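You operate a simulated robot arm through the tools that you are given. There is no shell and no other tool. Be economical: measure what you need, move in short steps, check, and stop when the job is done.

You are at the controls of a simulated robot arm. One attempt, no reset.

## Task
Tip the sugar from the small bowl back into the blue canister and close it.
Fine: up to a spoonful may stay; nest that bowl in the large one.

It is judged by the outcome, as a careful person would: the job done as asked, and still so three seconds after it is handed in. It fails if anything else is knocked over, pushed out of place, dropped, spilled or broken.

## Robot
A 7-joint arm with a two-finger parallel gripper, fixed in place. Base frame: the origin is at the foot of the arm, x ahead of it, y to its left, z up. Readings come in cm, degrees, newtons and seconds.
With the tool pointing down near the work surface it reaches from about 34 to 78 cm from the base axis. Its first joint turns from -166.0 to 166.0 degrees. Payload 3.91 kg.
Tool frame: the origin (TCP) lies between the finger pads and is the grasp point; the fingertips stand 3 cm ahead of it; z points along the fingers, y is the line along which they close. The gripper opens to 11 cm. The fingers are 2 cm wide and 1 cm thick; the gripper's body (4.8 by 11.2 cm) begins 5.5 cm behind the TCP.
Orientation is told as [roll, pitch, yaw] about the base's x, y, z axes, in that order, counted from this pose: with the fingers straight down and closing along the base's y, the tool's x points along the base's -x, its y along +y and its z along -z.

## Interface
- The arm moves only by the tool jog_arm. Its arguments are lists of equal length, an entry for each row: "offset": the shift along the base's x, y, z in cm, a list of three; "dr": the turn, a rotation vector about the base's x, y, z in degrees, a list of three. In form: {"offset": [[tx, ty, tz], ...], "dr": [[wx, wy, wz], ...]}. A call has 1 to 10 rows; each row shifts and turns the commanded pose from where the row before left it. "hand" is the opening, from 0 (shut) to 1 (fully open), set as the call begins (left out, the last holds). A row lasts 0.2 s, in which the tool goes at most 5 cm and 8.6 degrees; a call with a longer step from one row to the next is refused whole, and so is a gripper value outside its range. Where a pose cannot be reached the arm comes as near as it can. A force on the tool above 40 N (or 10 N above the force at the start of the call, whichever is more), or a blocked arm, ends the call early, and 0.2 s more pass. The fingers move at their own pace (about 15.3 cm/s each) and stop on an object; they squeeze with about 31 N. The grip force told is the motor's: it shows also when the fingers shut on nothing. Time passes only in rows, and 0.2 s behind the last, so rows that do not move let the fingers close. The reply holds the time, the measured pose of the TCP, the force on the tool along the base axes, the opening and the grip force, in the units named above and with some noise, with the torque about the TCP (base axes, N m) and any sound that the robot's microphone picked up.
- Cameras (640 x 400 px; columns grow to the right, rows downward): "scene" is fixed at [21.89, 65.13, 171.53]; the picture's right is [-0.90, -0.43, 0.00], its down [-0.38, 0.79, -0.47] and it looks along [0.21, -0.43, -0.88] (base axes); focal length 320 px, centre (320, 200). "wrist" rides on the gripper at [7.7, 0.7, -11.4] in the tool frame; the picture's right is [-0.09, 1.00, 0.00], its down [-0.80, -0.07, -0.59] and it looks along [-0.59, -0.05, 0.80] (tool axes); focal length 270 px, centre (320, 200). There is no depth. A picture from a camera that has moved, and an enlarged one, comes with that camera's place and axes in the base frame and with its lens.
- grab_frame(camera): a new picture of that camera. No time passes.
- move_column(by): slides the trunk up (or, below 0, down) by that many cm; the arm rides with it, the base frame stays. It gives what a move gives, with no picture.
- close_up(camera, box): a new picture of the part [left, top, right, bottom] of that camera's present view, enlarged. No time passes.
- job_done(): hands the job in; it is judged then, once.

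Work in short steps. Places have to be worked out from the pictures, the camera data and where the tool is seen: move nearer, look again, correct. Check each grasp and each placing, and mend what went wrong. You have 120 turns and 68 pictures in all, those below and enlarged ones among them. Open the gripper and draw the arm clear of the work before you hand the job in, unless the task says otherwise; then end with one line.

The tools are called after "Call:" as name(argument=value, ...) on one line, values as JSON. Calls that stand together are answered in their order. jog_arm: Moves the arm, as the interface text tells. Its arguments: {"type":"object","properties":{"offset":{"type":"array","items":{"type":"array","items":{"type":"number"}}},"dr":{"type":"array","items":{"type":"array","items":{"type":"number"}}},"hand":{"type":"number"}},"required":["offset","dr"]} The other tools are called the same way: move_column (by) slides the trunk up or down; grab_frame (camera) takes a picture; close_up (camera, box) takes an enlarged picture of a part of a camera's view; job_done () hands the job in.

At the start:

```text
t: 0.0
tcp_pos: [28.34, 27.86, 128.07]
orientation: [0.1, 0.0, 0.0]
wrist_force: [0.0, 0.5, 0.7]
moment: [0.03, 0.0, -0.02]
width: 10.99
finger_force: 0.2
trunk travel left (down, up): [-57.5, 3.5]
```

scene: 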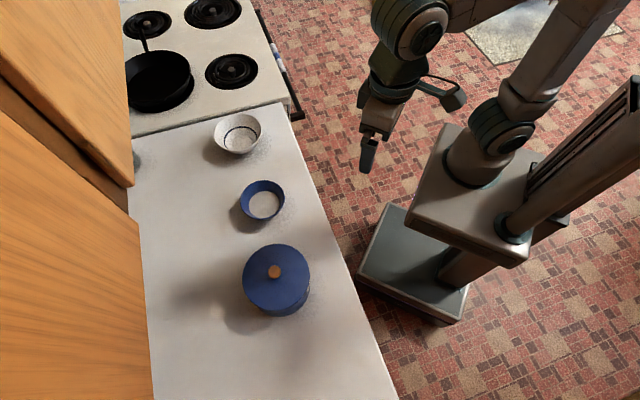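
wrist: 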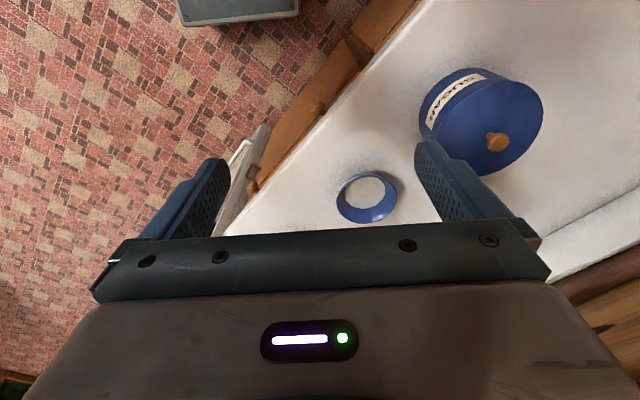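

The small bowl is near (54,35,95), the canister's knob near (39,52,105) and the white bowl near (72,18). I'll take enlarged views before planning.

Call:
close_up(camera="scene", box=[190, 100, 350, 200])

Call:
close_up(camera="scene", box=[190, 170, 382, 330])

Call:
close_up(camera="wrist", box=[320, 40, 600, 230])

```text
4.00 times, centred on (270, 150) of scene
camera zoom: at [21.89, 65.13, 171.53], right [-0.9, -0.43, 0.0], down [-0.38, 0.79, -0.47], along [0.21, -0.43, -0.88], focal length 1280 px, centre (520, 400)
```

zoom: 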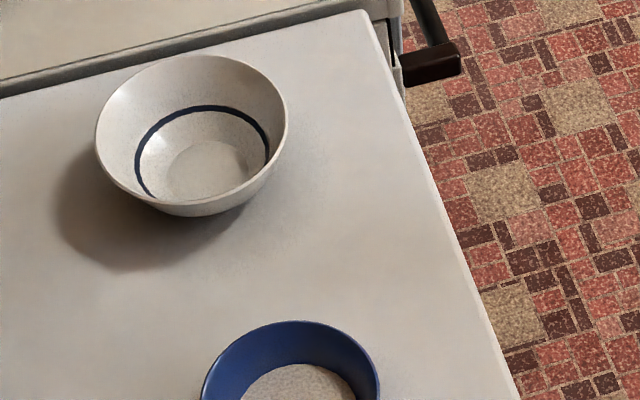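

```text
2.50 times, centred on (286, 250) of scene
camera zoom: at [21.89, 65.13, 171.53], right [-0.9, -0.43, 0.0], down [-0.38, 0.79, -0.47], along [0.21, -0.43, -0.88], focal length 800 px, centre (405, 75)
```

zoom: 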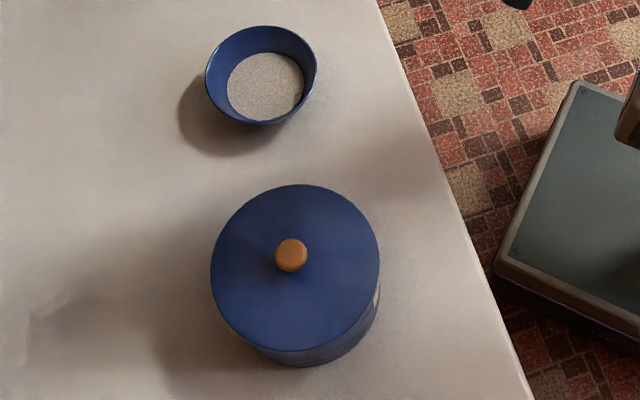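

```text
2.11 times, centred on (460, 135) of wrist
camera zoom: at [20.67, 28.64, 139.53], right [0.09, 1.0, 0.0], down [0.8, -0.07, 0.59], along [0.59, -0.05, -0.8], focal length 569 px, centre (25, 337)
```

zoom: 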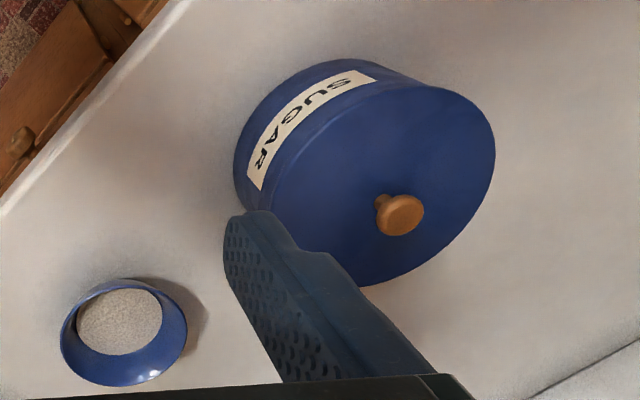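

Lid on the canister with a central knob, sugar in the small blue bowl, white bowl empty. I'll move the open gripper over the knob at a safe height and look.

Call:
jog_arm(offset=[[1.75, 4.1, -1.3], [1.75, 4.1, -1.3], [1.75, 4.1, -1.3], [1.75, 4.1, -1.3], [1.75, 4.1, -1.3], [1.75, 4.1, -1.3]], dr=[[0, 0, 0], [0, 0, 0], [0, 0, 0], [0, 0, 0], [0, 0, 0], [0, 0, 0]], hand=0.6)

Call:
grab_frame(camera="wrist")

```text
t: 1.4
tcp_pos: [39.08, 52.84, 120.13]
orientation: [0.0, 0.0, 0.1]
wrist_force: [-0.5, 0.3, -0.2]
moment: [-0.05, 0.02, -0.01]
width: 6.59
finger_force: 0.2
trunk travel left (down, up): [-57.5, 3.5]
```

```text
62 pictures are left
camera wrist: at [31.32, 53.51, 131.62], right [0.09, 1.0, 0.0], down [0.8, -0.07, 0.59], along [0.59, -0.05, -0.8], focal length 270 px, centre (320, 200)
```

wrist: 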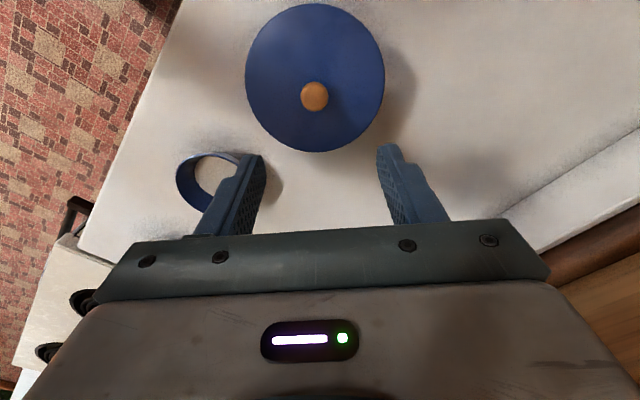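

Knob is at about (38.8, 52.3, 105). I'll come down to tips just above it and check.

Call:
jog_arm(offset=[[-0.1, -0.2, -3.5], [-0.1, -0.2, -3.5], [0, 0, -2.5]], dr=[[0, 0, 0], [0, 0, 0], [0, 0, 0]], hand=0.6)

Call:
grab_frame(camera="wrist")

Call:
close_up(camera="scene", box=[190, 170, 382, 330])

```text
t: 2.2
tcp_pos: [38.83, 52.38, 110.46]
orientation: [0.0, 0.0, 0.1]
wrist_force: [-0.3, 0.1, 0.1]
moment: [0.02, -0.01, 0.01]
width: 6.6
finger_force: 0.0
trunk travel left (down, up): [-57.5, 3.5]
```

```text
61 pictures are left
camera wrist: at [31.03, 53.02, 121.99], right [0.09, 1.0, 0.0], down [0.8, -0.07, 0.59], along [0.59, -0.05, -0.8], focal length 270 px, centre (320, 200)
```

wrist: 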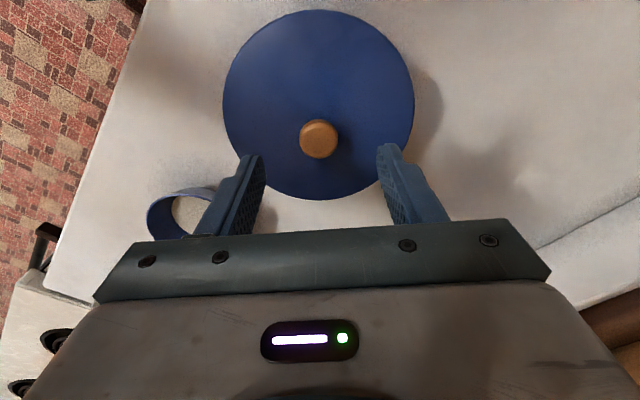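

```text
2.50 times, centred on (286, 250) of scene
camera zoom: at [21.89, 65.13, 171.53], right [-0.9, -0.43, 0.0], down [-0.38, 0.79, -0.47], along [0.21, -0.43, -0.88], focal length 800 px, centre (405, 75)
```

zoom: 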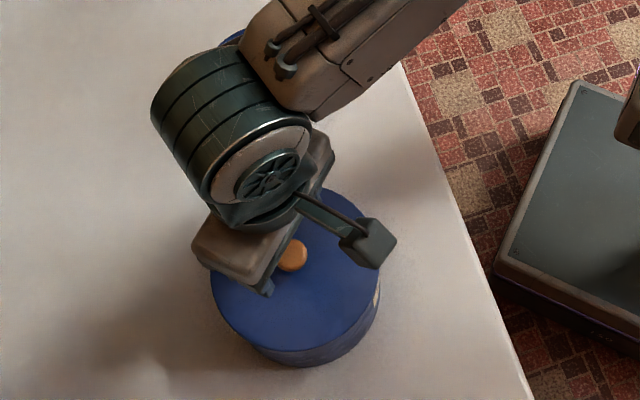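

Knob top now estimated at z≈103, x≈39.3. Descend so that the tips straddle the knob, and look.

Call:
jog_arm(offset=[[0.4, -0.2, -3], [0, 0, -2.5]], dr=[[0, 0, 0], [0, 0, 0]])

Call:
close_up(camera="wrist", box=[200, 80, 440, 230])

```text
t: 2.8
tcp_pos: [39.35, 52.07, 104.93]
orientation: [0.1, 0.0, 0.0]
wrist_force: [1.1, 0.0, 0.2]
moment: [-0.05, -0.02, -0.01]
width: 6.57
finger_force: 0.1
trunk travel left (down, up): [-57.5, 3.5]
```

```text
2.67 times, centred on (320, 155) of wrist
camera zoom: at [31.49, 52.82, 116.49], right [0.09, 1.0, 0.0], down [0.8, -0.07, 0.59], along [0.59, -0.05, -0.8], focal length 721 px, centre (320, 320)
```

zoom: 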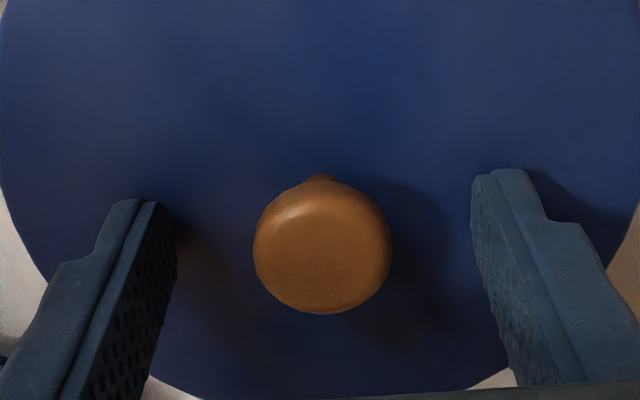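

Knob centred between the fingers, top about z≈103.4. I'll lower in small steps, watching the force, then close.

Call:
jog_arm(offset=[[-0.1, 0, -0.5], [0, 0, -0.4], [0, 0, -0.3]], dr=[[0, 0, 0], [0, 0, 0], [0, 0, 0]])

Call:
close_up(camera="wrist", box=[200, 80, 440, 230])

```text
t: 3.6
tcp_pos: [39.11, 51.96, 104.54]
orientation: [0.5, -0.3, 0.1]
wrist_force: [3.9, 5.3, 30.9]
moment: [-0.84, -0.05, 0.05]
width: 6.47
finger_force: 0.1
trunk travel left (down, up): [-57.5, 3.5]
```

```text
2.67 times, centred on (320, 155) of wrist
camera zoom: at [31.26, 52.59, 115.96], right [0.09, 1.0, 0.01], down [0.8, -0.07, 0.6], along [0.6, -0.05, -0.8], focal length 721 px, centre (320, 320)
```

zoom: 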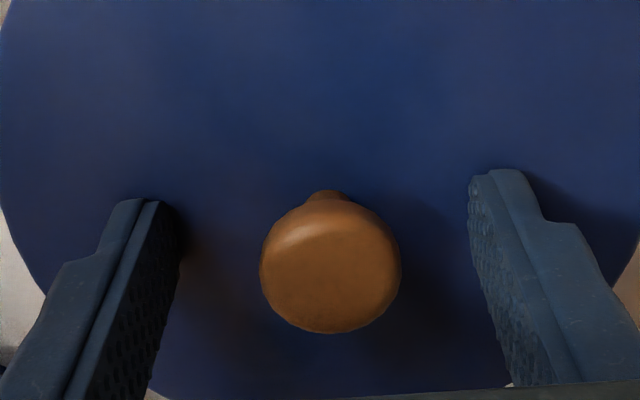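

The tips are pressing on the lid (31 N), so lid top is z≈101.5. Back off 0.8 cm, and close on the knob.

Call:
jog_arm(offset=[[0, 0, 0.9]], dr=[[0, 0, 0]])

Call:
jog_arm(offset=[[0, 0, 0], [0, 0, 0], [0, 0, 0]], dr=[[0, 0, 0], [0, 0, 0], [0, 0, 0]], hand=0.0)

Call:
close_up(camera="wrist", box=[200, 80, 440, 230])

```text
t: 4.0
tcp_pos: [39.16, 51.84, 104.54]
orientation: [-0.3, 0.2, 0.1]
wrist_force: [-0.1, 0.2, 0.6]
moment: [0.01, 0.02, 0.01]
width: 6.61
finger_force: 0.0
trunk travel left (down, up): [-57.5, 3.5]
```

```text
t: 4.8
tcp_pos: [39.06, 51.93, 104.81]
orientation: [0.0, 0.1, 0.0]
wrist_force: [0.0, 0.4, -0.2]
moment: [-0.01, 0.03, -0.01]
width: 2.63
finger_force: 30.5
trunk travel left (down, up): [-57.5, 3.5]
heard: snap
```

```text
2.67 times, centred on (320, 155) of wrist
camera zoom: at [31.36, 52.67, 116.39], right [0.09, 1.0, 0.0], down [0.8, -0.07, 0.59], along [0.59, -0.05, -0.8], focal length 721 px, centre (320, 320)
```

zoom: 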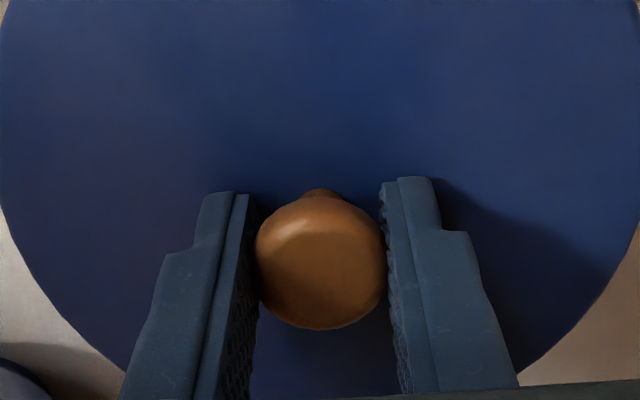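

Knob gripped (2.6 cm, 30 N); a snap was heard as the fingers closed. Lift gently to test whether the lid comes free.

Call:
jog_arm(offset=[[0, 0, 0.5], [0, 0, 0.5], [0, 0, 1]], dr=[[0, 0, 0], [0, 0, 0], [0, 0, 0]])

Call:
grab_frame(camera="scene")

```text
t: 5.6
tcp_pos: [39.0, 52.06, 106.89]
orientation: [0.0, 0.0, 0.0]
wrist_force: [-0.3, -0.3, 0.6]
moment: [0.01, -0.02, 0.01]
width: 2.79
finger_force: 0.0
trunk travel left (down, up): [-57.5, 3.5]
```

```text
56 pictures are left
```

scene: 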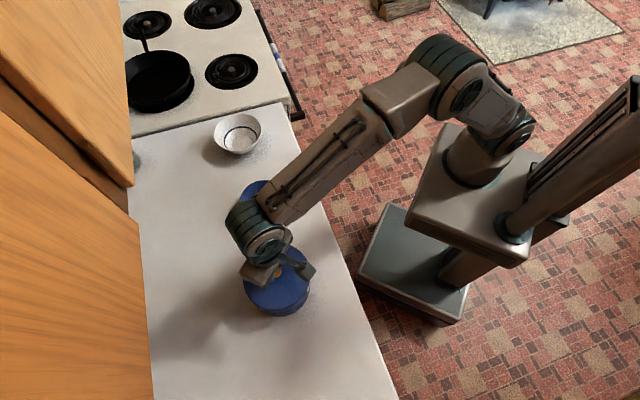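

Grip force went to 0 with width 2.79, so something is odd. Look from the wrist.

Call:
grab_frame(camera="wrist")

```text
55 pictures are left
camera wrist: at [31.26, 52.71, 118.44], right [0.09, 1.0, 0.0], down [0.8, -0.07, 0.59], along [0.59, -0.05, -0.8], focal length 270 px, centre (320, 200)
```

wrist: 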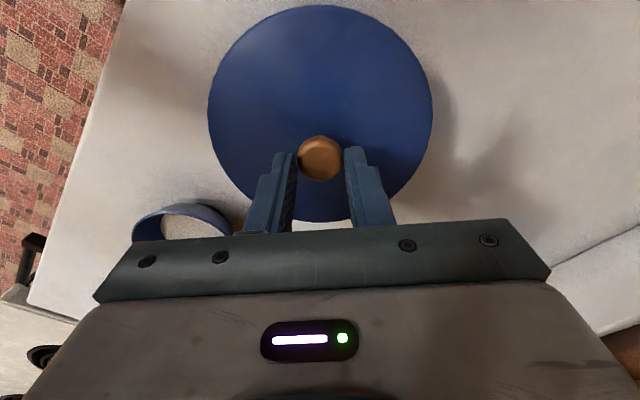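

The fingers slipped off upward, and the gripper shows no force although commanded shut. I'll raise slightly and test opening and closing in free air.

Call:
jog_arm(offset=[[0, 0, 1], [0, 0, 0]], dr=[[0, 0, 0], [0, 0, 0]], hand=0.5)

Call:
jog_arm(offset=[[0, 0, 1.5], [0, 0, 0], [0, 0, 0]], dr=[[0, 0, 0], [0, 0, 0], [0, 0, 0]], hand=0.1)

```text
t: 6.2
tcp_pos: [38.94, 52.07, 108.05]
orientation: [0.1, 0.1, -0.1]
wrist_force: [-0.1, 0.7, -0.5]
moment: [0.0, -0.03, 0.03]
width: 5.5
finger_force: 0.0
trunk travel left (down, up): [-57.5, 3.5]
```

```text
t: 7.0
tcp_pos: [39.01, 52.01, 109.32]
orientation: [0.0, 0.0, -0.1]
wrist_force: [0.1, -0.2, -0.1]
moment: [0.01, 0.0, 0.0]
width: 1.11
finger_force: 0.0
trunk travel left (down, up): [-57.5, 3.5]
```

The gripper works. Retry: open, descend to just above the lid, and close with an explicit hand command.

Call:
jog_arm(offset=[[0, 0, -1], [0, 0, -2], [0, 0, -1.3], [0, 0, -0.2], [0, 0, 0]], dr=[[0, 0, 0], [0, 0, 0], [0, 0, 0], [0, 0, 0], [0, 0, 0]], hand=0.45)

Call:
jog_arm(offset=[[0, 0, 0], [0, 0, 0], [0, 0, 0], [0, 0, 0]], dr=[[0, 0, 0], [0, 0, 0], [0, 0, 0], [0, 0, 0]], hand=0.0)

Call:
jog_arm(offset=[[0, 0, 0.3]], dr=[[0, 0, 0]], hand=0.0)

```text
t: 8.2
tcp_pos: [39.06, 52.07, 104.91]
orientation: [0.1, 0.0, 0.1]
wrist_force: [-0.5, 0.0, 0.3]
moment: [-0.04, 0.03, -0.01]
width: 4.93
finger_force: 0.1
trunk travel left (down, up): [-57.5, 3.5]
```

```text
t: 9.2
tcp_pos: [39.1, 51.96, 104.83]
orientation: [0.0, 0.0, 0.0]
wrist_force: [-0.7, 0.1, -0.7]
moment: [0.01, 0.02, 0.01]
width: 2.59
finger_force: 30.8
trunk travel left (down, up): [-57.5, 3.5]
```

```text
t: 9.6
tcp_pos: [39.02, 52.07, 105.22]
orientation: [0.0, 0.0, 0.0]
wrist_force: [0.6, -0.4, -1.0]
moment: [0.01, 0.0, 0.01]
width: 2.59
finger_force: 31.2
trunk travel left (down, up): [-57.5, 3.5]
```

Grip holds at 31 N now. Continue lifting slowly.

Call:
jog_arm(offset=[[0, 0, 0.5], [0, 0, 0.7]], dr=[[0, 0, 0], [0, 0, 0]], hand=0.0)

Call:
close_up(camera="wrist", box=[120, 0, 520, 250])

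```text
t: 10.2
tcp_pos: [39.04, 51.97, 106.45]
orientation: [0.0, 0.0, 0.2]
wrist_force: [-0.1, -0.2, -0.1]
moment: [-0.01, 0.01, 0.01]
width: 2.57
finger_force: 31.2
trunk travel left (down, up): [-57.5, 3.5]
```

```text
1.60 times, centred on (320, 125) of wrist
camera zoom: at [31.24, 52.66, 117.95], right [0.09, 1.0, 0.0], down [0.8, -0.07, 0.59], along [0.59, -0.05, -0.8], focal length 432 px, centre (320, 320)
```

zoom: 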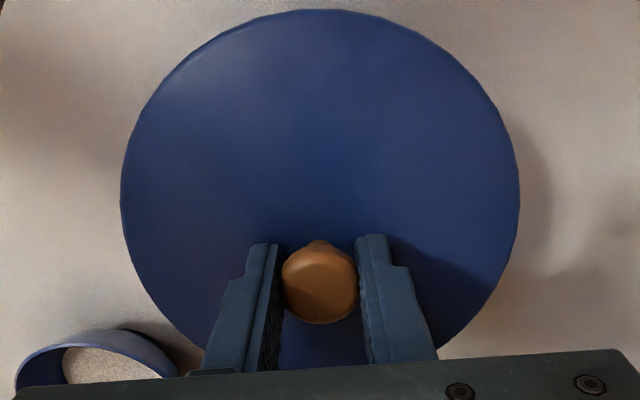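

Knob still in the fingers at the same image position, so the lid seems to be coming along. Lift more and check from the scene.

Call:
jog_arm(offset=[[0, 0, 1.5], [0, 0, 2], [0, 0, 2], [0, 0, 2]], dr=[[0, 0, 0], [0, 0, 0], [0, 0, 0], [0, 0, 0]], hand=0.0)

Call:
close_up(camera="scene", box=[190, 170, 382, 330])

```text
t: 11.2
tcp_pos: [39.01, 51.88, 113.91]
orientation: [0.0, 0.0, 0.2]
wrist_force: [-0.6, 0.1, -0.5]
moment: [-0.04, -0.03, 0.01]
width: 2.59
finger_force: 31.2
trunk travel left (down, up): [-57.5, 3.5]
```

```text
2.50 times, centred on (286, 250) of scene
camera zoom: at [21.89, 65.13, 171.53], right [-0.9, -0.43, 0.0], down [-0.38, 0.79, -0.47], along [0.21, -0.43, -0.88], focal length 800 px, centre (405, 75)
```

zoom: 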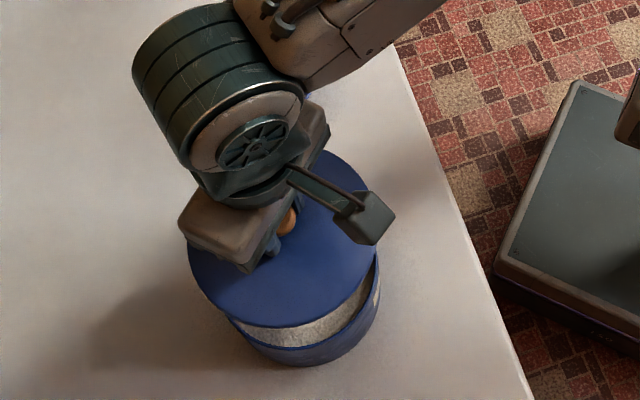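

The lid is off and held. I'll carry it to the free counter area at about (24, 64).

Call:
jog_arm(offset=[[-2.5, 2, 0], [-2.5, 2, 0], [-2.5, 2, 0], [-2.5, 2, 0], [-2.5, 2, -1], [-2.5, 2, -2], [0, 0, -3], [0, 0, -3]], dr=[[0, 0, 0], [0, 0, 0], [0, 0, 0], [0, 0, 0], [0, 0, 0], [0, 0, 0], [0, 0, 0], [0, 0, 0]], hand=0.0)

Call:
grab_frame(camera="scene")

Call:
grab_frame(camera="wrist")

```text
t: 13.0
tcp_pos: [24.16, 64.18, 104.88]
orientation: [-0.1, 0.1, 0.0]
wrist_force: [0.3, -0.3, 0.3]
moment: [0.01, -0.02, -0.02]
width: 2.59
finger_force: 31.0
trunk travel left (down, up): [-57.5, 3.5]
```

```text
52 pictures are left
```

scene: 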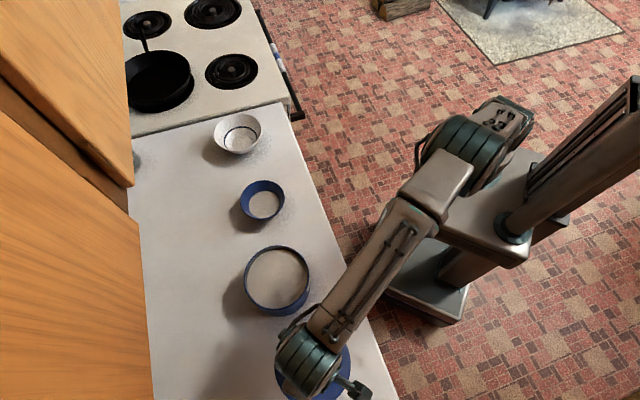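

```text
51 pictures are left
camera wrist: at [16.31, 64.84, 116.37], right [0.09, 1.0, 0.0], down [0.8, -0.07, 0.59], along [0.59, -0.05, -0.8], focal length 270 px, centre (320, 200)
```

wrist: 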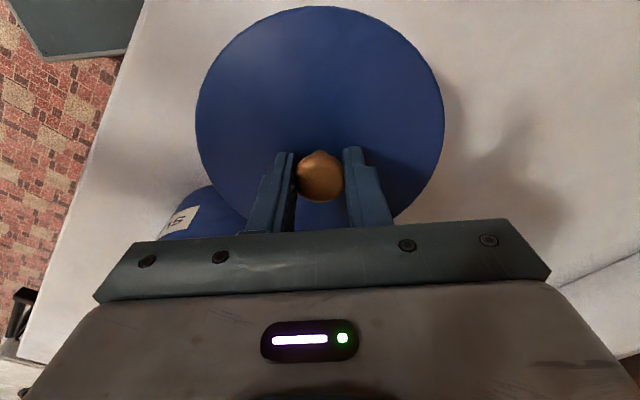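

Over free counter, clear of the canister by about 5 cm. Lower carefully until contact.

Call:
jog_arm(offset=[[0, 0, -2], [0, 0, -2], [0, 0, -1.5], [0, 0, -1]], dr=[[0, 0, 0], [0, 0, 0], [0, 0, 0], [0, 0, 0]], hand=0.0)

Call:
jog_arm(offset=[[0, 0, -0.4], [0, 0, -0.4], [0, 0, -0.4]], dr=[[0, 0, 0], [0, 0, 0], [0, 0, 0]], hand=0.0)

```text
t: 14.0
tcp_pos: [24.04, 63.96, 98.36]
orientation: [0.0, 0.1, 0.1]
wrist_force: [0.4, 0.5, -0.2]
moment: [-0.01, 0.0, -0.01]
width: 2.58
finger_force: 31.1
trunk travel left (down, up): [-57.5, 3.5]
```

```text
t: 14.8
tcp_pos: [24.06, 63.91, 97.18]
orientation: [0.0, 0.0, 0.1]
wrist_force: [-0.2, 0.1, -0.2]
moment: [-0.02, 0.0, 0.05]
width: 2.58
finger_force: 30.5
trunk travel left (down, up): [-57.5, 3.5]
```

No contact yet at TCP z 97.2; keep lowering in small steps.

Call:
jog_arm(offset=[[0, 0, -0.3], [0, 0, -0.3], [0, 0, -0.3], [0, 0, -0.3]], dr=[[0, 0, 0], [0, 0, 0], [0, 0, 0], [0, 0, 0]], hand=0.0)

Call:
jog_arm(offset=[[0, 0, -0.3], [0, 0, -0.3], [0, 0, -0.3]], dr=[[0, 0, 0], [0, 0, 0], [0, 0, 0]], hand=0.0)

```text
t: 15.8
tcp_pos: [24.11, 63.95, 96.02]
orientation: [0.0, 0.0, 0.1]
wrist_force: [0.3, -0.1, 0.3]
moment: [0.01, 0.01, 0.0]
width: 2.58
finger_force: 30.8
trunk travel left (down, up): [-57.5, 3.5]
```

```text
t: 16.6
tcp_pos: [24.03, 63.96, 95.33]
orientation: [0.1, -0.1, 0.0]
wrist_force: [0.3, -0.6, 9.7]
moment: [-0.26, 0.16, 0.04]
width: 2.59
finger_force: 31.0
trunk travel left (down, up): [-57.5, 3.5]
```

Contact at TCP z≈95.4 (9.7 N). Release and raise clear.

Call:
jog_arm(offset=[[0, 0, 0], [0, 0, 0]], dr=[[0, 0, 0], [0, 0, 0]], hand=0.45)

Call:
jog_arm(offset=[[0, 0, 2], [0, 0, 3], [0, 0, 4], [0, 0, 4], [0, 0, 4], [0, 0, 4], [0, 0, 4]], dr=[[0, 0, 0], [0, 0, 0], [0, 0, 0], [0, 0, 0], [0, 0, 0], [0, 0, 0], [0, 0, 0]], hand=0.45)

Call:
grab_frame(camera="wrist")

```text
t: 17.2
tcp_pos: [24.11, 64.01, 95.19]
orientation: [0.0, -0.1, 0.0]
wrist_force: [0.4, 0.2, -0.2]
moment: [-0.03, 0.0, -0.04]
width: 4.99
finger_force: 0.0
trunk travel left (down, up): [-57.5, 3.5]
```

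```text
t: 18.8
tcp_pos: [23.93, 63.71, 120.32]
orientation: [0.0, 0.0, 0.0]
wrist_force: [-0.4, 0.6, -0.1]
moment: [0.03, -0.02, 0.01]
width: 4.93
finger_force: 0.1
trunk travel left (down, up): [-57.5, 3.5]
```

```text
50 pictures are left
camera wrist: at [16.1, 64.47, 131.76], right [0.09, 1.0, 0.0], down [0.8, -0.07, 0.59], along [0.59, -0.05, -0.8], focal length 270 px, centre (320, 200)
```

wrist: 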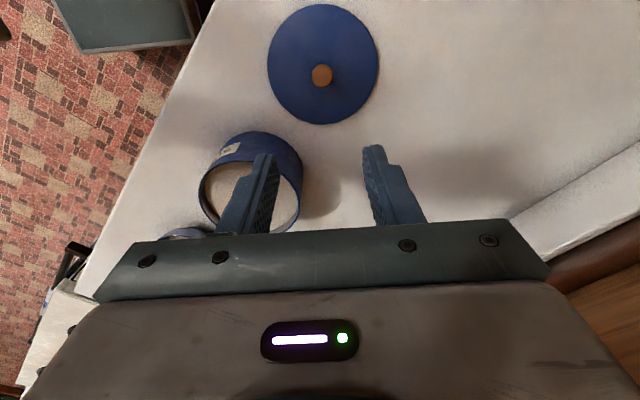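

Lid sits flat. Next, fly over to the near-rim side of the small bowl, turning the closing axis to the outward direction (yaw −49°).

Call:
jog_arm(offset=[[2.5, -3.2, 0], [2.5, -3.2, 0], [2.5, -3.2, 0], [2.5, -3.2, 0], [2.5, -3.2, 0], [2.5, -3.2, 0], [2.5, -3.2, 0], [2.5, -3.2, 0], [2.5, -3.2, 0], [2.5, -3.2, 0]], dr=[[0, 0, 0], [0, 0, 0], [0, 0, -6.2], [0, 0, -6.2], [0, 0, -6.2], [0, 0, -6.2], [0, 0, -6.2], [0, 0, -6.2], [0, 0, -6.2], [0, 0, -5.8]], hand=0.45)

Call:
grab_frame(camera="wrist")

Call:
grab_frame(camera="scene")

```text
t: 21.0
tcp_pos: [49.15, 32.12, 120.23]
orientation: [0.0, 0.0, -49.2]
wrist_force: [0.6, -0.1, -0.2]
moment: [0.02, 0.02, -0.05]
width: 4.95
finger_force: 0.0
trunk travel left (down, up): [-57.5, 3.5]
```

```text
49 pictures are left
camera wrist: at [44.59, 38.36, 131.72], right [0.81, 0.58, 0.0], down [0.47, -0.65, 0.59], along [0.35, -0.48, -0.8], focal length 270 px, centre (320, 200)
```

wrist: 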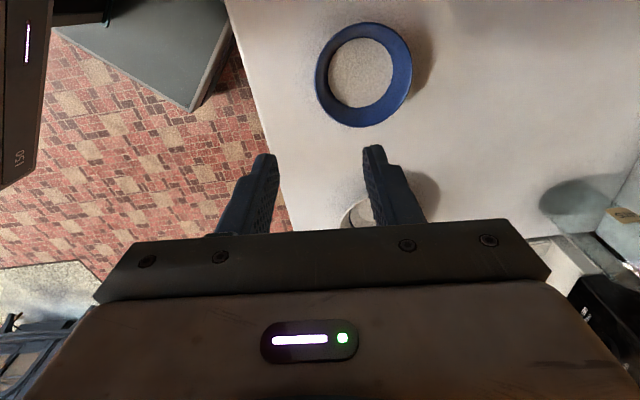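

```text
48 pictures are left
```

scene: 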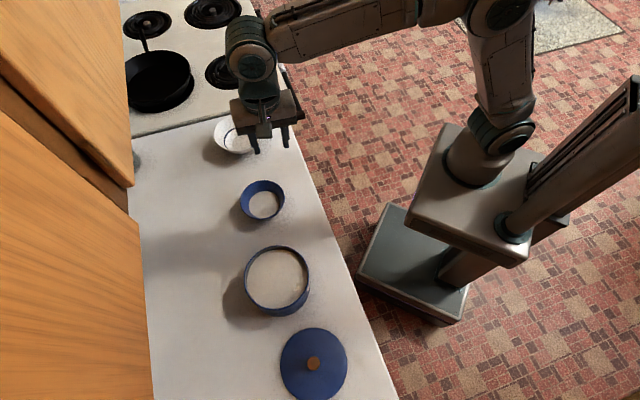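

Bowl rim centre ≈(53.3, 35.6, 96.5), radius ≈5.8, walls flaring about 25°. Before grasping, I'll rehearse the pour pose in free air: tilt 25° outward, go above the canister, then roll about the outward axis.

Call:
jog_arm(offset=[[-2.5, 2.9, 0], [-2.5, 2.9, 0], [-2.5, 2.9, 0], [-2.5, 2.9, 0], [-2.5, 2.9, 0], [-2.5, 2.9, 0]], dr=[[4.08, -4.73, 0], [4.08, -4.73, 0], [4.08, -4.73, 0], [4.08, -4.73, 0], [0, 0, 0], [0, 0, 0]], hand=0.35)

Call:
jog_arm(offset=[[0, 0, 0], [0, 0, 0], [0, 0, 0], [0, 0, 0], [0, 0, 0], [0, 0, 0], [0, 0, 0]], dr=[[6.4, 5.5, 0], [6.4, 5.5, 0], [6.4, 5.5, 0], [6.4, 5.5, 0], [6.4, 5.5, 0], [6.4, 5.5, 0], [6.4, 5.5, 0]], hand=0.35)

```text
t: 22.4
tcp_pos: [33.9, 49.57, 120.09]
orientation: [25.0, -0.1, -49.1]
wrist_force: [0.3, 1.2, 0.1]
moment: [-0.01, 0.0, 0.02]
width: 3.86
finger_force: 0.0
trunk travel left (down, up): [-57.5, 3.5]
```

```text
t: 24.0
tcp_pos: [34.22, 49.43, 120.19]
orientation: [25.3, 59.1, -49.0]
wrist_force: [-0.1, -0.6, 0.6]
moment: [0.01, 0.01, 0.01]
width: 3.85
finger_force: 0.1
trunk travel left (down, up): [-57.5, 3.5]
```

59° reached exactly. Continue the rehearsal to ~118°.

Call:
jog_arm(offset=[[0, 0, 0], [0, 0, 0], [0, 0, 0], [0, 0, 0]], dr=[[6.4, 5.5, 0], [6.4, 5.5, 0], [6.4, 5.5, 0], [6.4, 5.5, 0]], hand=0.35)

Call:
jog_arm(offset=[[0, 0, 0], [0, 0, 0], [0, 0, 0]], dr=[[6.4, 5.5, 0], [6.4, 5.5, 0], [6.4, 5.5, 0]], hand=0.35)

Call:
grab_frame(camera="scene")

Call:
grab_frame(camera="wrist")

```text
t: 25.0
tcp_pos: [34.07, 49.38, 120.18]
orientation: [-158.6, 87.1, 127.1]
wrist_force: [0.7, 0.3, -0.9]
moment: [-0.04, 0.03, 0.01]
width: 3.88
finger_force: 0.1
trunk travel left (down, up): [-57.5, 3.5]
```

```text
t: 25.8
tcp_pos: [34.23, 49.34, 120.15]
orientation: [-155.1, 61.9, 130.4]
wrist_force: [0.7, -0.4, 0.4]
moment: [0.0, -0.03, 0.01]
width: 3.86
finger_force: 0.1
trunk travel left (down, up): [-57.5, 3.5]
```

```text
47 pictures are left
```

scene: 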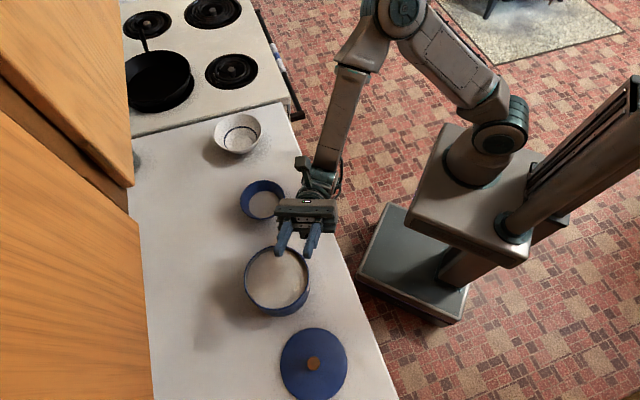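

```text
46 pictures are left
camera wrist: at [39.27, 36.7, 121.87], right [0.9, 0.34, -0.28], down [-0.19, -0.26, -0.95], along [-0.39, 0.91, -0.17], focal length 270 px, centre (320, 200)
```

wrist: 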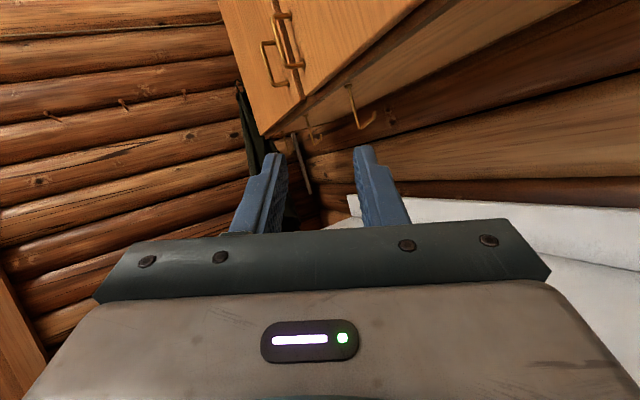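

Pour pose is reachable to 118°. Reverse it and return above the small bowl's near rim.

Call:
jog_arm(offset=[[0, 0, 0], [0, 0, 0], [0, 0, 0], [0, 0, 0], [0, 0, 0], [0, 0, 0], [0, 0, 0], [0, 0, 0], [0, 0, 0], [0, 0, 0]], dr=[[-6.4, -5.5, 0], [-6.4, -5.5, 0], [-6.4, -5.5, 0], [-6.4, -5.5, 0], [-6.4, -5.5, 0], [-6.4, -5.5, 0], [-6.4, -5.5, 0], [-6.4, -5.5, 0], [-6.4, -5.5, 0], [-6.4, -5.5, 0]], hand=0.35)

Call:
jog_arm(offset=[[1.8, -2.3, 0], [1.8, -2.3, 0], [1.8, -2.3, 0], [1.8, -2.3, 0], [1.8, -2.3, 0], [1.8, -2.3, 0], [1.7, -2.2, -3], [1.7, -1.7, -4], [0, 0, -4]], dr=[[-6.4, -5.5, 0], [-6.4, -5.5, 0], [-6.4, -5.5, 0], [-6.4, -5.5, 0], [0, 0, 0], [0, 0, 0], [0, 0, 0], [0, 0, 0], [0, 0, 0]], hand=0.35)

Call:
grab_frame(camera="wrist")

```text
t: 28.0
tcp_pos: [34.03, 49.31, 120.18]
orientation: [25.1, 33.7, -49.1]
wrist_force: [-0.7, -0.1, 0.0]
moment: [-0.01, -0.02, 0.02]
width: 3.86
finger_force: 0.2
trunk travel left (down, up): [-57.5, 3.5]
```

```text
t: 30.0
tcp_pos: [48.33, 31.77, 109.11]
orientation: [25.0, -0.1, -49.2]
wrist_force: [0.3, 0.9, -0.4]
moment: [-0.01, -0.02, 0.03]
width: 3.86
finger_force: 0.1
trunk travel left (down, up): [-57.5, 3.5]
```

```text
45 pictures are left
camera wrist: at [40.1, 34.93, 119.74], right [0.74, 0.52, 0.42], down [0.29, -0.81, 0.51], along [0.61, -0.26, -0.75], focal length 270 px, centre (320, 200)
```

wrist: 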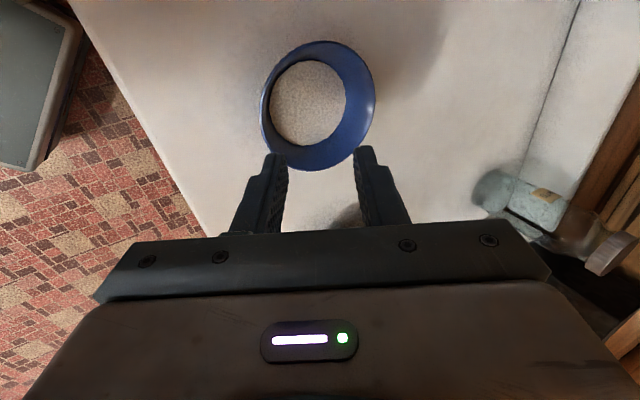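

Recomputed rim centre ≈(53.1, 35.6), near rim point ≈(48.7, 31.8, 96.5). Descend so the fingers straddle the near wall, then check before closing.

Call:
jog_arm(offset=[[0.1, -0.2, -4], [0, 0, -4], [0, 0, -2], [0, 0, -1], [0, 0, -0.8]], dr=[[0, 0, 0], [0, 0, 0], [0, 0, 0], [0, 0, 0], [0, 0, 0]], hand=0.35)

Call:
grab_frame(camera="wrist")

```text
t: 31.2
tcp_pos: [48.52, 31.51, 97.35]
orientation: [25.0, 0.0, -49.2]
wrist_force: [-0.9, 0.0, 0.7]
moment: [0.04, -0.02, -0.01]
width: 3.86
finger_force: 0.0
trunk travel left (down, up): [-57.5, 3.5]
```

```text
44 pictures are left
camera wrist: at [40.2, 34.53, 107.98], right [0.74, 0.52, 0.42], down [0.29, -0.81, 0.51], along [0.61, -0.26, -0.75], focal length 270 px, centre (320, 200)
```

wrist: 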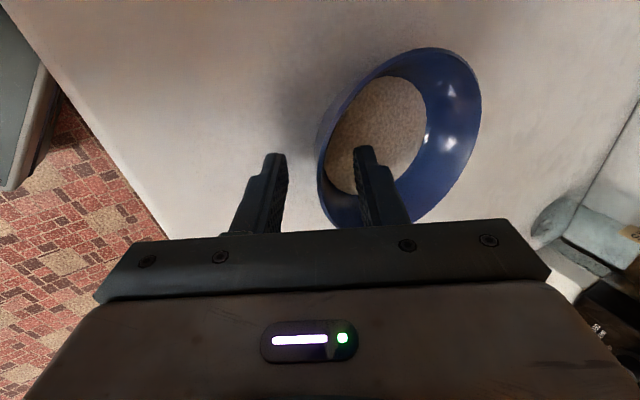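

The wall runs centrally between the fingers, tangent aligned. Close.

Call:
jog_arm(offset=[[0, 0, 0], [0, 0, 0], [0, 0, 0]], dr=[[0, 0, 0], [0, 0, 0], [0, 0, 0]], hand=0.0)

Call:
grab_frame(camera="wrist")

```text
t: 32.0
tcp_pos: [48.55, 31.41, 97.36]
orientation: [25.1, 0.0, -49.2]
wrist_force: [2.4, 3.4, 13.9]
moment: [0.92, -0.52, -0.14]
width: 0.5
finger_force: 30.8
trunk travel left (down, up): [-57.5, 3.5]
```

```text
43 pictures are left
camera wrist: at [40.2, 34.53, 108.12], right [0.74, 0.52, 0.42], down [0.28, -0.81, 0.51], along [0.61, -0.26, -0.75], focal length 270 px, centre (320, 200)
```

wrist: 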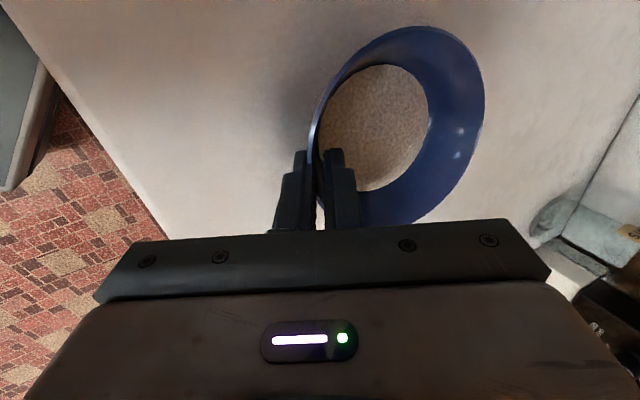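

Gripped (wall 0.5 cm), with a mild upward load—the bowl tilted slightly to match the pads. Lift a little and look.

Call:
jog_arm(offset=[[0, 0, 0.5], [0, 0, 1], [0, 0, 1.5]], dr=[[0, 0, 0], [0, 0, 0], [0, 0, 0]], hand=0.0)

Call:
grab_frame(camera="wrist")

Call:
close_up(camera="scene", box=[190, 150, 350, 250])

```text
t: 32.8
tcp_pos: [48.35, 31.35, 100.28]
orientation: [24.9, 0.1, -49.0]
wrist_force: [-0.1, 0.0, -2.8]
moment: [-0.12, 0.15, 0.01]
width: 0.35
finger_force: 31.2
trunk travel left (down, up): [-57.5, 3.5]
```

```text
42 pictures are left
camera wrist: at [40.06, 34.46, 110.98], right [0.74, 0.53, 0.42], down [0.29, -0.81, 0.51], along [0.61, -0.26, -0.75], focal length 270 px, centre (320, 200)
```

wrist: 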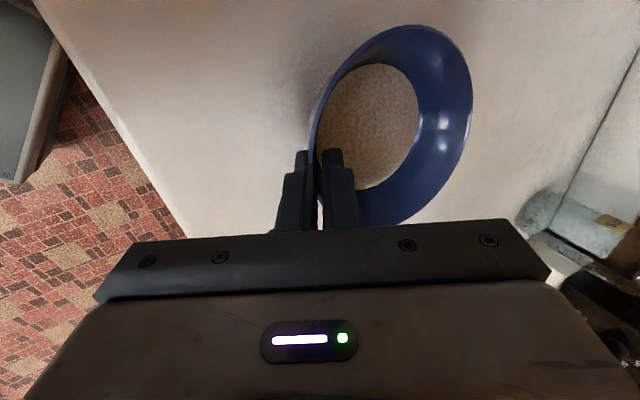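

```text
4.00 times, centred on (270, 200) of scene
camera zoom: at [21.89, 65.13, 171.53], right [-0.9, -0.43, 0.0], down [-0.38, 0.79, -0.47], along [0.21, -0.43, -0.88], focal length 1280 px, centre (520, 200)
```

zoom: 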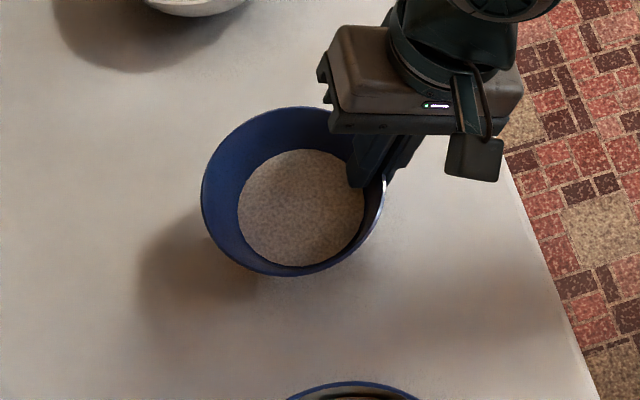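

Bowl lifted cleanly with the sugar (≈2.8 N), nearly level. Raise to z≈110.5, then carry smoothly so the bowl centre is over the canister.

Call:
jog_arm(offset=[[0, 0, 1], [0, 0, 2], [0, 0, 2], [0, 0, 2], [0, 0, 2], [0, 0, 1.2]], dr=[[0, 0, 0], [0, 0, 0], [0, 0, 0], [0, 0, 0], [0, 0, 0], [0, 0, 0]], hand=0.0)

Call:
jog_arm(offset=[[-0.8, 0.9, 0], [-1.6, 1.9, 0], [-1.7, 2.05, 0], [-1.7, 2.05, 0], [-1.7, 2.05, 0], [-1.7, 2.05, 0], [-1.7, 2.05, 0], [-1.7, 2.0, 0], [-1.5, 1.8, 0], [-0.8, 0.9, 0]], dr=[[0, 0, 0], [0, 0, 0], [0, 0, 0], [0, 0, 0], [0, 0, 0], [0, 0, 0], [0, 0, 0], [0, 0, 0], [0, 0, 0], [0, 0, 0]], hand=0.0)

Call:
close_up(camera="scene", box=[190, 170, 382, 330])

Call:
grab_frame(camera="wrist")

```text
t: 34.2
tcp_pos: [48.34, 31.49, 110.58]
orientation: [25.0, 0.0, -49.2]
wrist_force: [-0.1, -0.3, -2.8]
moment: [-0.12, 0.1, -0.01]
width: 0.35
finger_force: 31.2
trunk travel left (down, up): [-57.5, 3.5]
```

```text
t: 36.4
tcp_pos: [33.28, 49.13, 110.46]
orientation: [25.0, -0.2, -49.2]
wrist_force: [1.2, 0.0, -3.2]
moment: [-0.13, 0.15, 0.02]
width: 0.31
finger_force: 30.8
trunk travel left (down, up): [-57.5, 3.5]
```

```text
2.50 times, centred on (286, 250) of scene
camera zoom: at [21.89, 65.13, 171.53], right [-0.9, -0.43, 0.0], down [-0.38, 0.79, -0.47], along [0.21, -0.43, -0.88], focal length 800 px, centre (405, 75)
```

zoom: 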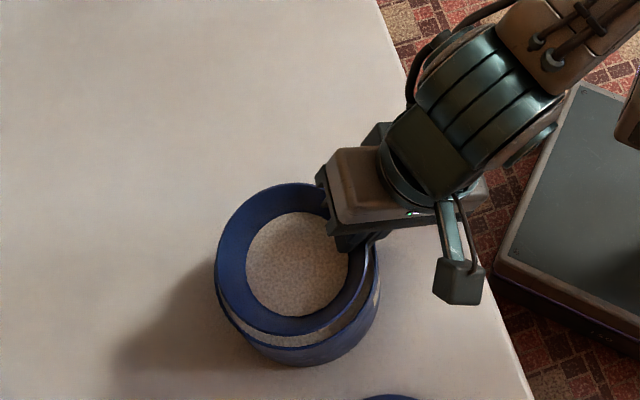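

```text
39 pictures are left
camera wrist: at [25.06, 52.23, 121.1], right [0.74, 0.52, 0.42], down [0.29, -0.81, 0.51], along [0.61, -0.26, -0.75], focal length 270 px, centre (320, 200)
```

wrist: 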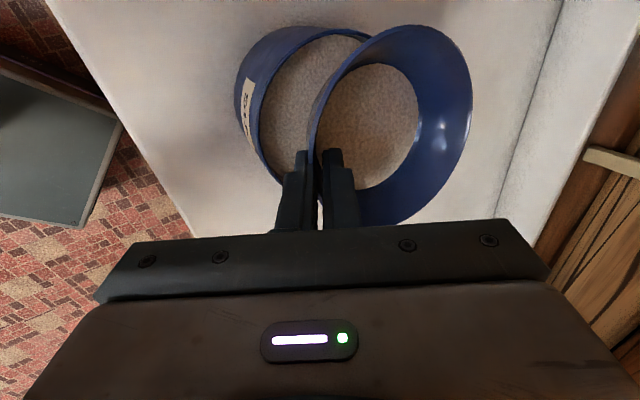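

Bowl centre sits over the canister, offset ~1.5 cm away from the pour side as intended. Start tilting: 51° first.

Call:
jog_arm(offset=[[0, 0, 0], [0, 0, 0], [0, 0, 0], [0, 0, 0], [0, 0, 0], [0, 0, 0]], dr=[[6.4, 5.5, 0], [6.4, 5.5, 0], [6.4, 5.5, 0], [6.4, 5.5, 0], [6.4, 5.5, 0], [6.4, 5.5, 0]], hand=0.0)

Call:
close_up(camera="scene", box=[190, 170, 382, 330])

```text
t: 37.8
tcp_pos: [33.54, 49.18, 110.52]
orientation: [25.1, 50.8, -49.2]
wrist_force: [-0.2, -0.3, -2.7]
moment: [-0.17, 0.07, 0.01]
width: 0.34
finger_force: 31.1
trunk travel left (down, up): [-57.5, 3.5]
```

```text
2.50 times, centred on (286, 250) of scene
camera zoom: at [21.89, 65.13, 171.53], right [-0.9, -0.43, 0.0], down [-0.38, 0.79, -0.47], along [0.21, -0.43, -0.88], focal length 800 px, centre (405, 75)
```

zoom: 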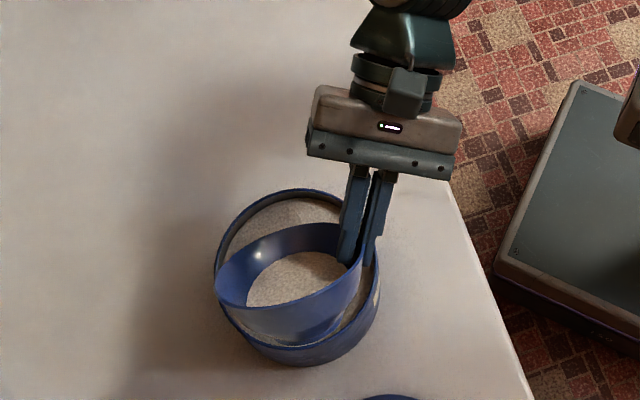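

Sugar still in, lip well inside the canister mouth. Continue more slowly to ~75°.

Call:
jog_arm(offset=[[0, 0, 0], [0, 0, 0], [0, 0, 0], [0, 0, 0], [0, 0, 0], [0, 0, 0]], dr=[[3.0, 2.6, 0], [3.0, 2.6, 0], [3.0, 2.6, 0], [3.0, 2.6, 0], [3.0, 2.6, 0], [3.0, 2.6, 0]], hand=0.0)

Call:
close_up(camera="scene", box=[190, 170, 382, 330])

```text
t: 39.2
tcp_pos: [33.52, 49.23, 110.49]
orientation: [24.9, 74.5, -49.3]
wrist_force: [-1.2, 1.0, -2.5]
moment: [-0.13, 0.07, -0.02]
width: 0.35
finger_force: 30.9
trunk travel left (down, up): [-57.5, 3.5]
```

```text
2.50 times, centred on (286, 250) of scene
camera zoom: at [21.89, 65.13, 171.53], right [-0.9, -0.43, 0.0], down [-0.38, 0.79, -0.47], along [0.21, -0.43, -0.88], focal length 800 px, centre (405, 75)
```

zoom: 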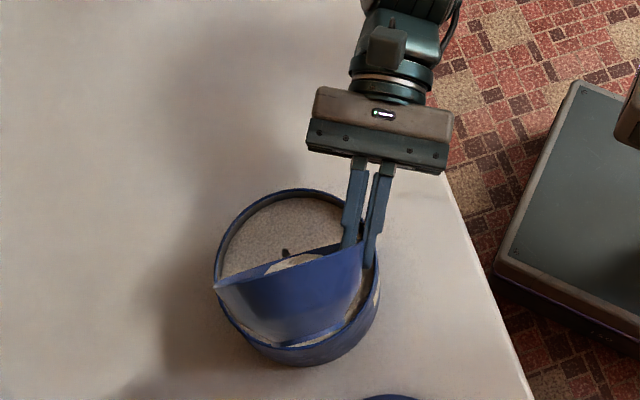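

A small dark thing shows at the bowl's rim; take a closer look before pouring further.

Call:
close_up(camera="scene", box=[246, 236, 310, 276])

Call:
grab_frame(camera="wrist")

```text
10.00 times, centred on (278, 256) of scene
camera zoom: at [21.89, 65.13, 171.53], right [-0.9, -0.43, 0.0], down [-0.38, 0.79, -0.47], along [0.21, -0.43, -0.88], focal length 3201 px, centre (740, -360)
```

zoom: 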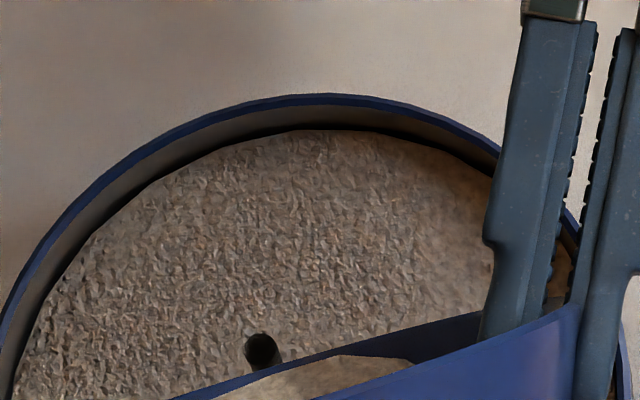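

```text
35 pictures are left
camera wrist: at [35.55, 40.26, 120.82], right [0.96, 0.26, 0.03], down [0.22, -0.74, -0.64], along [-0.15, 0.62, -0.77], focal length 270 px, centre (320, 200)
```

wrist: 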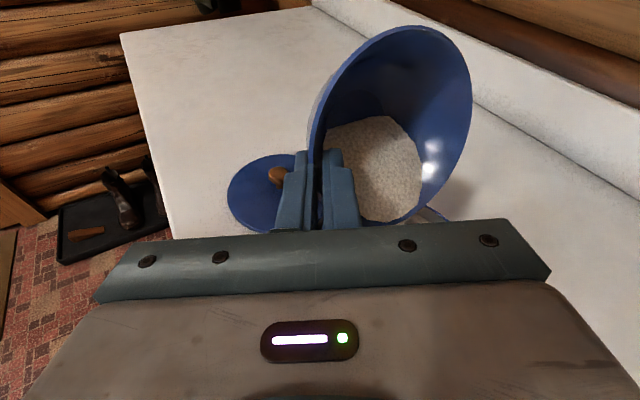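

A dark spot or object has appeared on the canister's sugar beyond the lip. Wait briefly and look again to see whether it is a stream, hole or an object.

Call:
jog_arm(offset=[[0, 0, 0], [0, 0, 0]], dr=[[-4.0, -3.5, 0], [-4.0, -3.5, 0]], hand=0.0)

Call:
close_up(camera="scene", box=[246, 236, 310, 276])

```text
t: 39.8
tcp_pos: [33.43, 49.3, 110.54]
orientation: [25.2, 63.7, -49.0]
wrist_force: [-0.6, 0.8, -3.2]
moment: [-0.16, 0.03, -0.03]
width: 0.33
finger_force: 31.2
trunk travel left (down, up): [-57.5, 3.5]
```

```text
10.00 times, centred on (278, 256) of scene
camera zoom: at [21.89, 65.13, 171.53], right [-0.9, -0.43, 0.0], down [-0.38, 0.79, -0.47], along [0.21, -0.43, -0.88], focal length 3201 px, centre (740, -360)
```

zoom: 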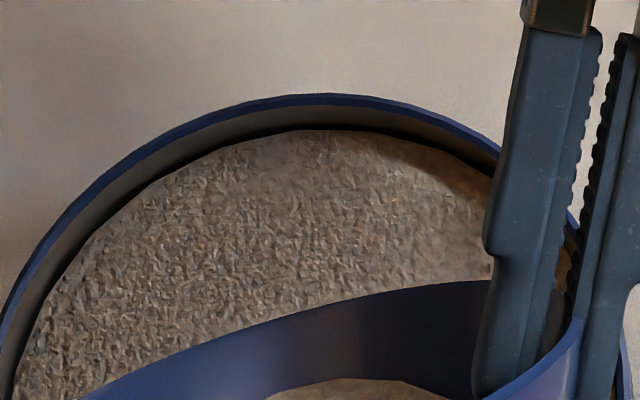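

Look at the whole bowl area now to tell whether the dark thing belongs to the bowl or the canister.

Call:
close_up(camera="scene", box=[236, 236, 316, 316])

```text
5.00 times, centred on (276, 276) of scene
camera zoom: at [21.89, 65.13, 171.53], right [-0.9, -0.43, 0.0], down [-0.38, 0.79, -0.47], along [0.21, -0.43, -0.88], focal length 1601 px, centre (540, -180)
```

zoom: 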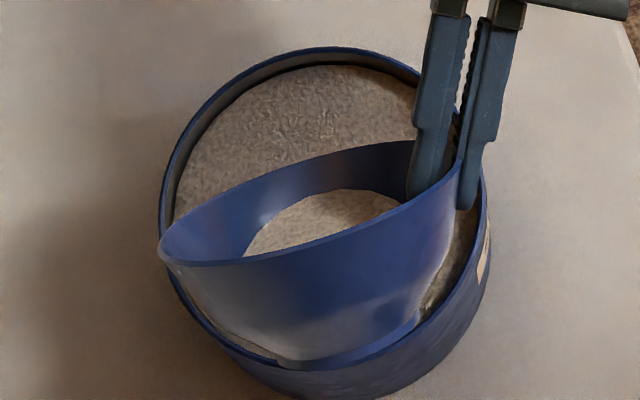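

The spot must be in the canister (or momentary). Tilt back and shift the bowl a few cm aside to expose the canister's sugar.

Call:
jog_arm(offset=[[0, 0, 0], [0, 0, 0], [0, 0, 0], [-1.5, 1.7, 0], [-1.5, 1.7, 0], [-1.5, 1.7, 0]], dr=[[-6.4, -5.5, 0], [-6.4, -5.5, 0], [-6.4, -5.5, 0], [0, 0, 0], [0, 0, 0], [0, 0, 0]], hand=0.0)

Call:
close_up(camera="scene", box=[236, 236, 332, 316])

```text
t: 41.2
tcp_pos: [29.04, 54.51, 110.49]
orientation: [25.1, 38.5, -49.1]
wrist_force: [0.0, 0.5, -2.1]
moment: [-0.16, 0.07, 0.01]
width: 0.3
finger_force: 30.4
trunk travel left (down, up): [-57.5, 3.5]
```

```text
5.00 times, centred on (284, 276) of scene
camera zoom: at [21.89, 65.13, 171.53], right [-0.9, -0.43, 0.0], down [-0.38, 0.79, -0.47], along [0.21, -0.43, -0.88], focal length 1601 px, centre (500, -180)
```

zoom: 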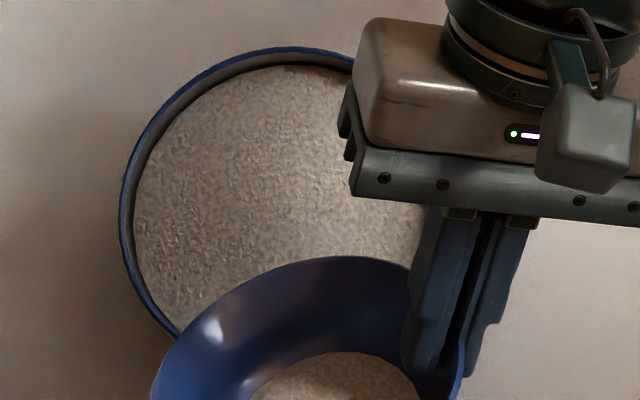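

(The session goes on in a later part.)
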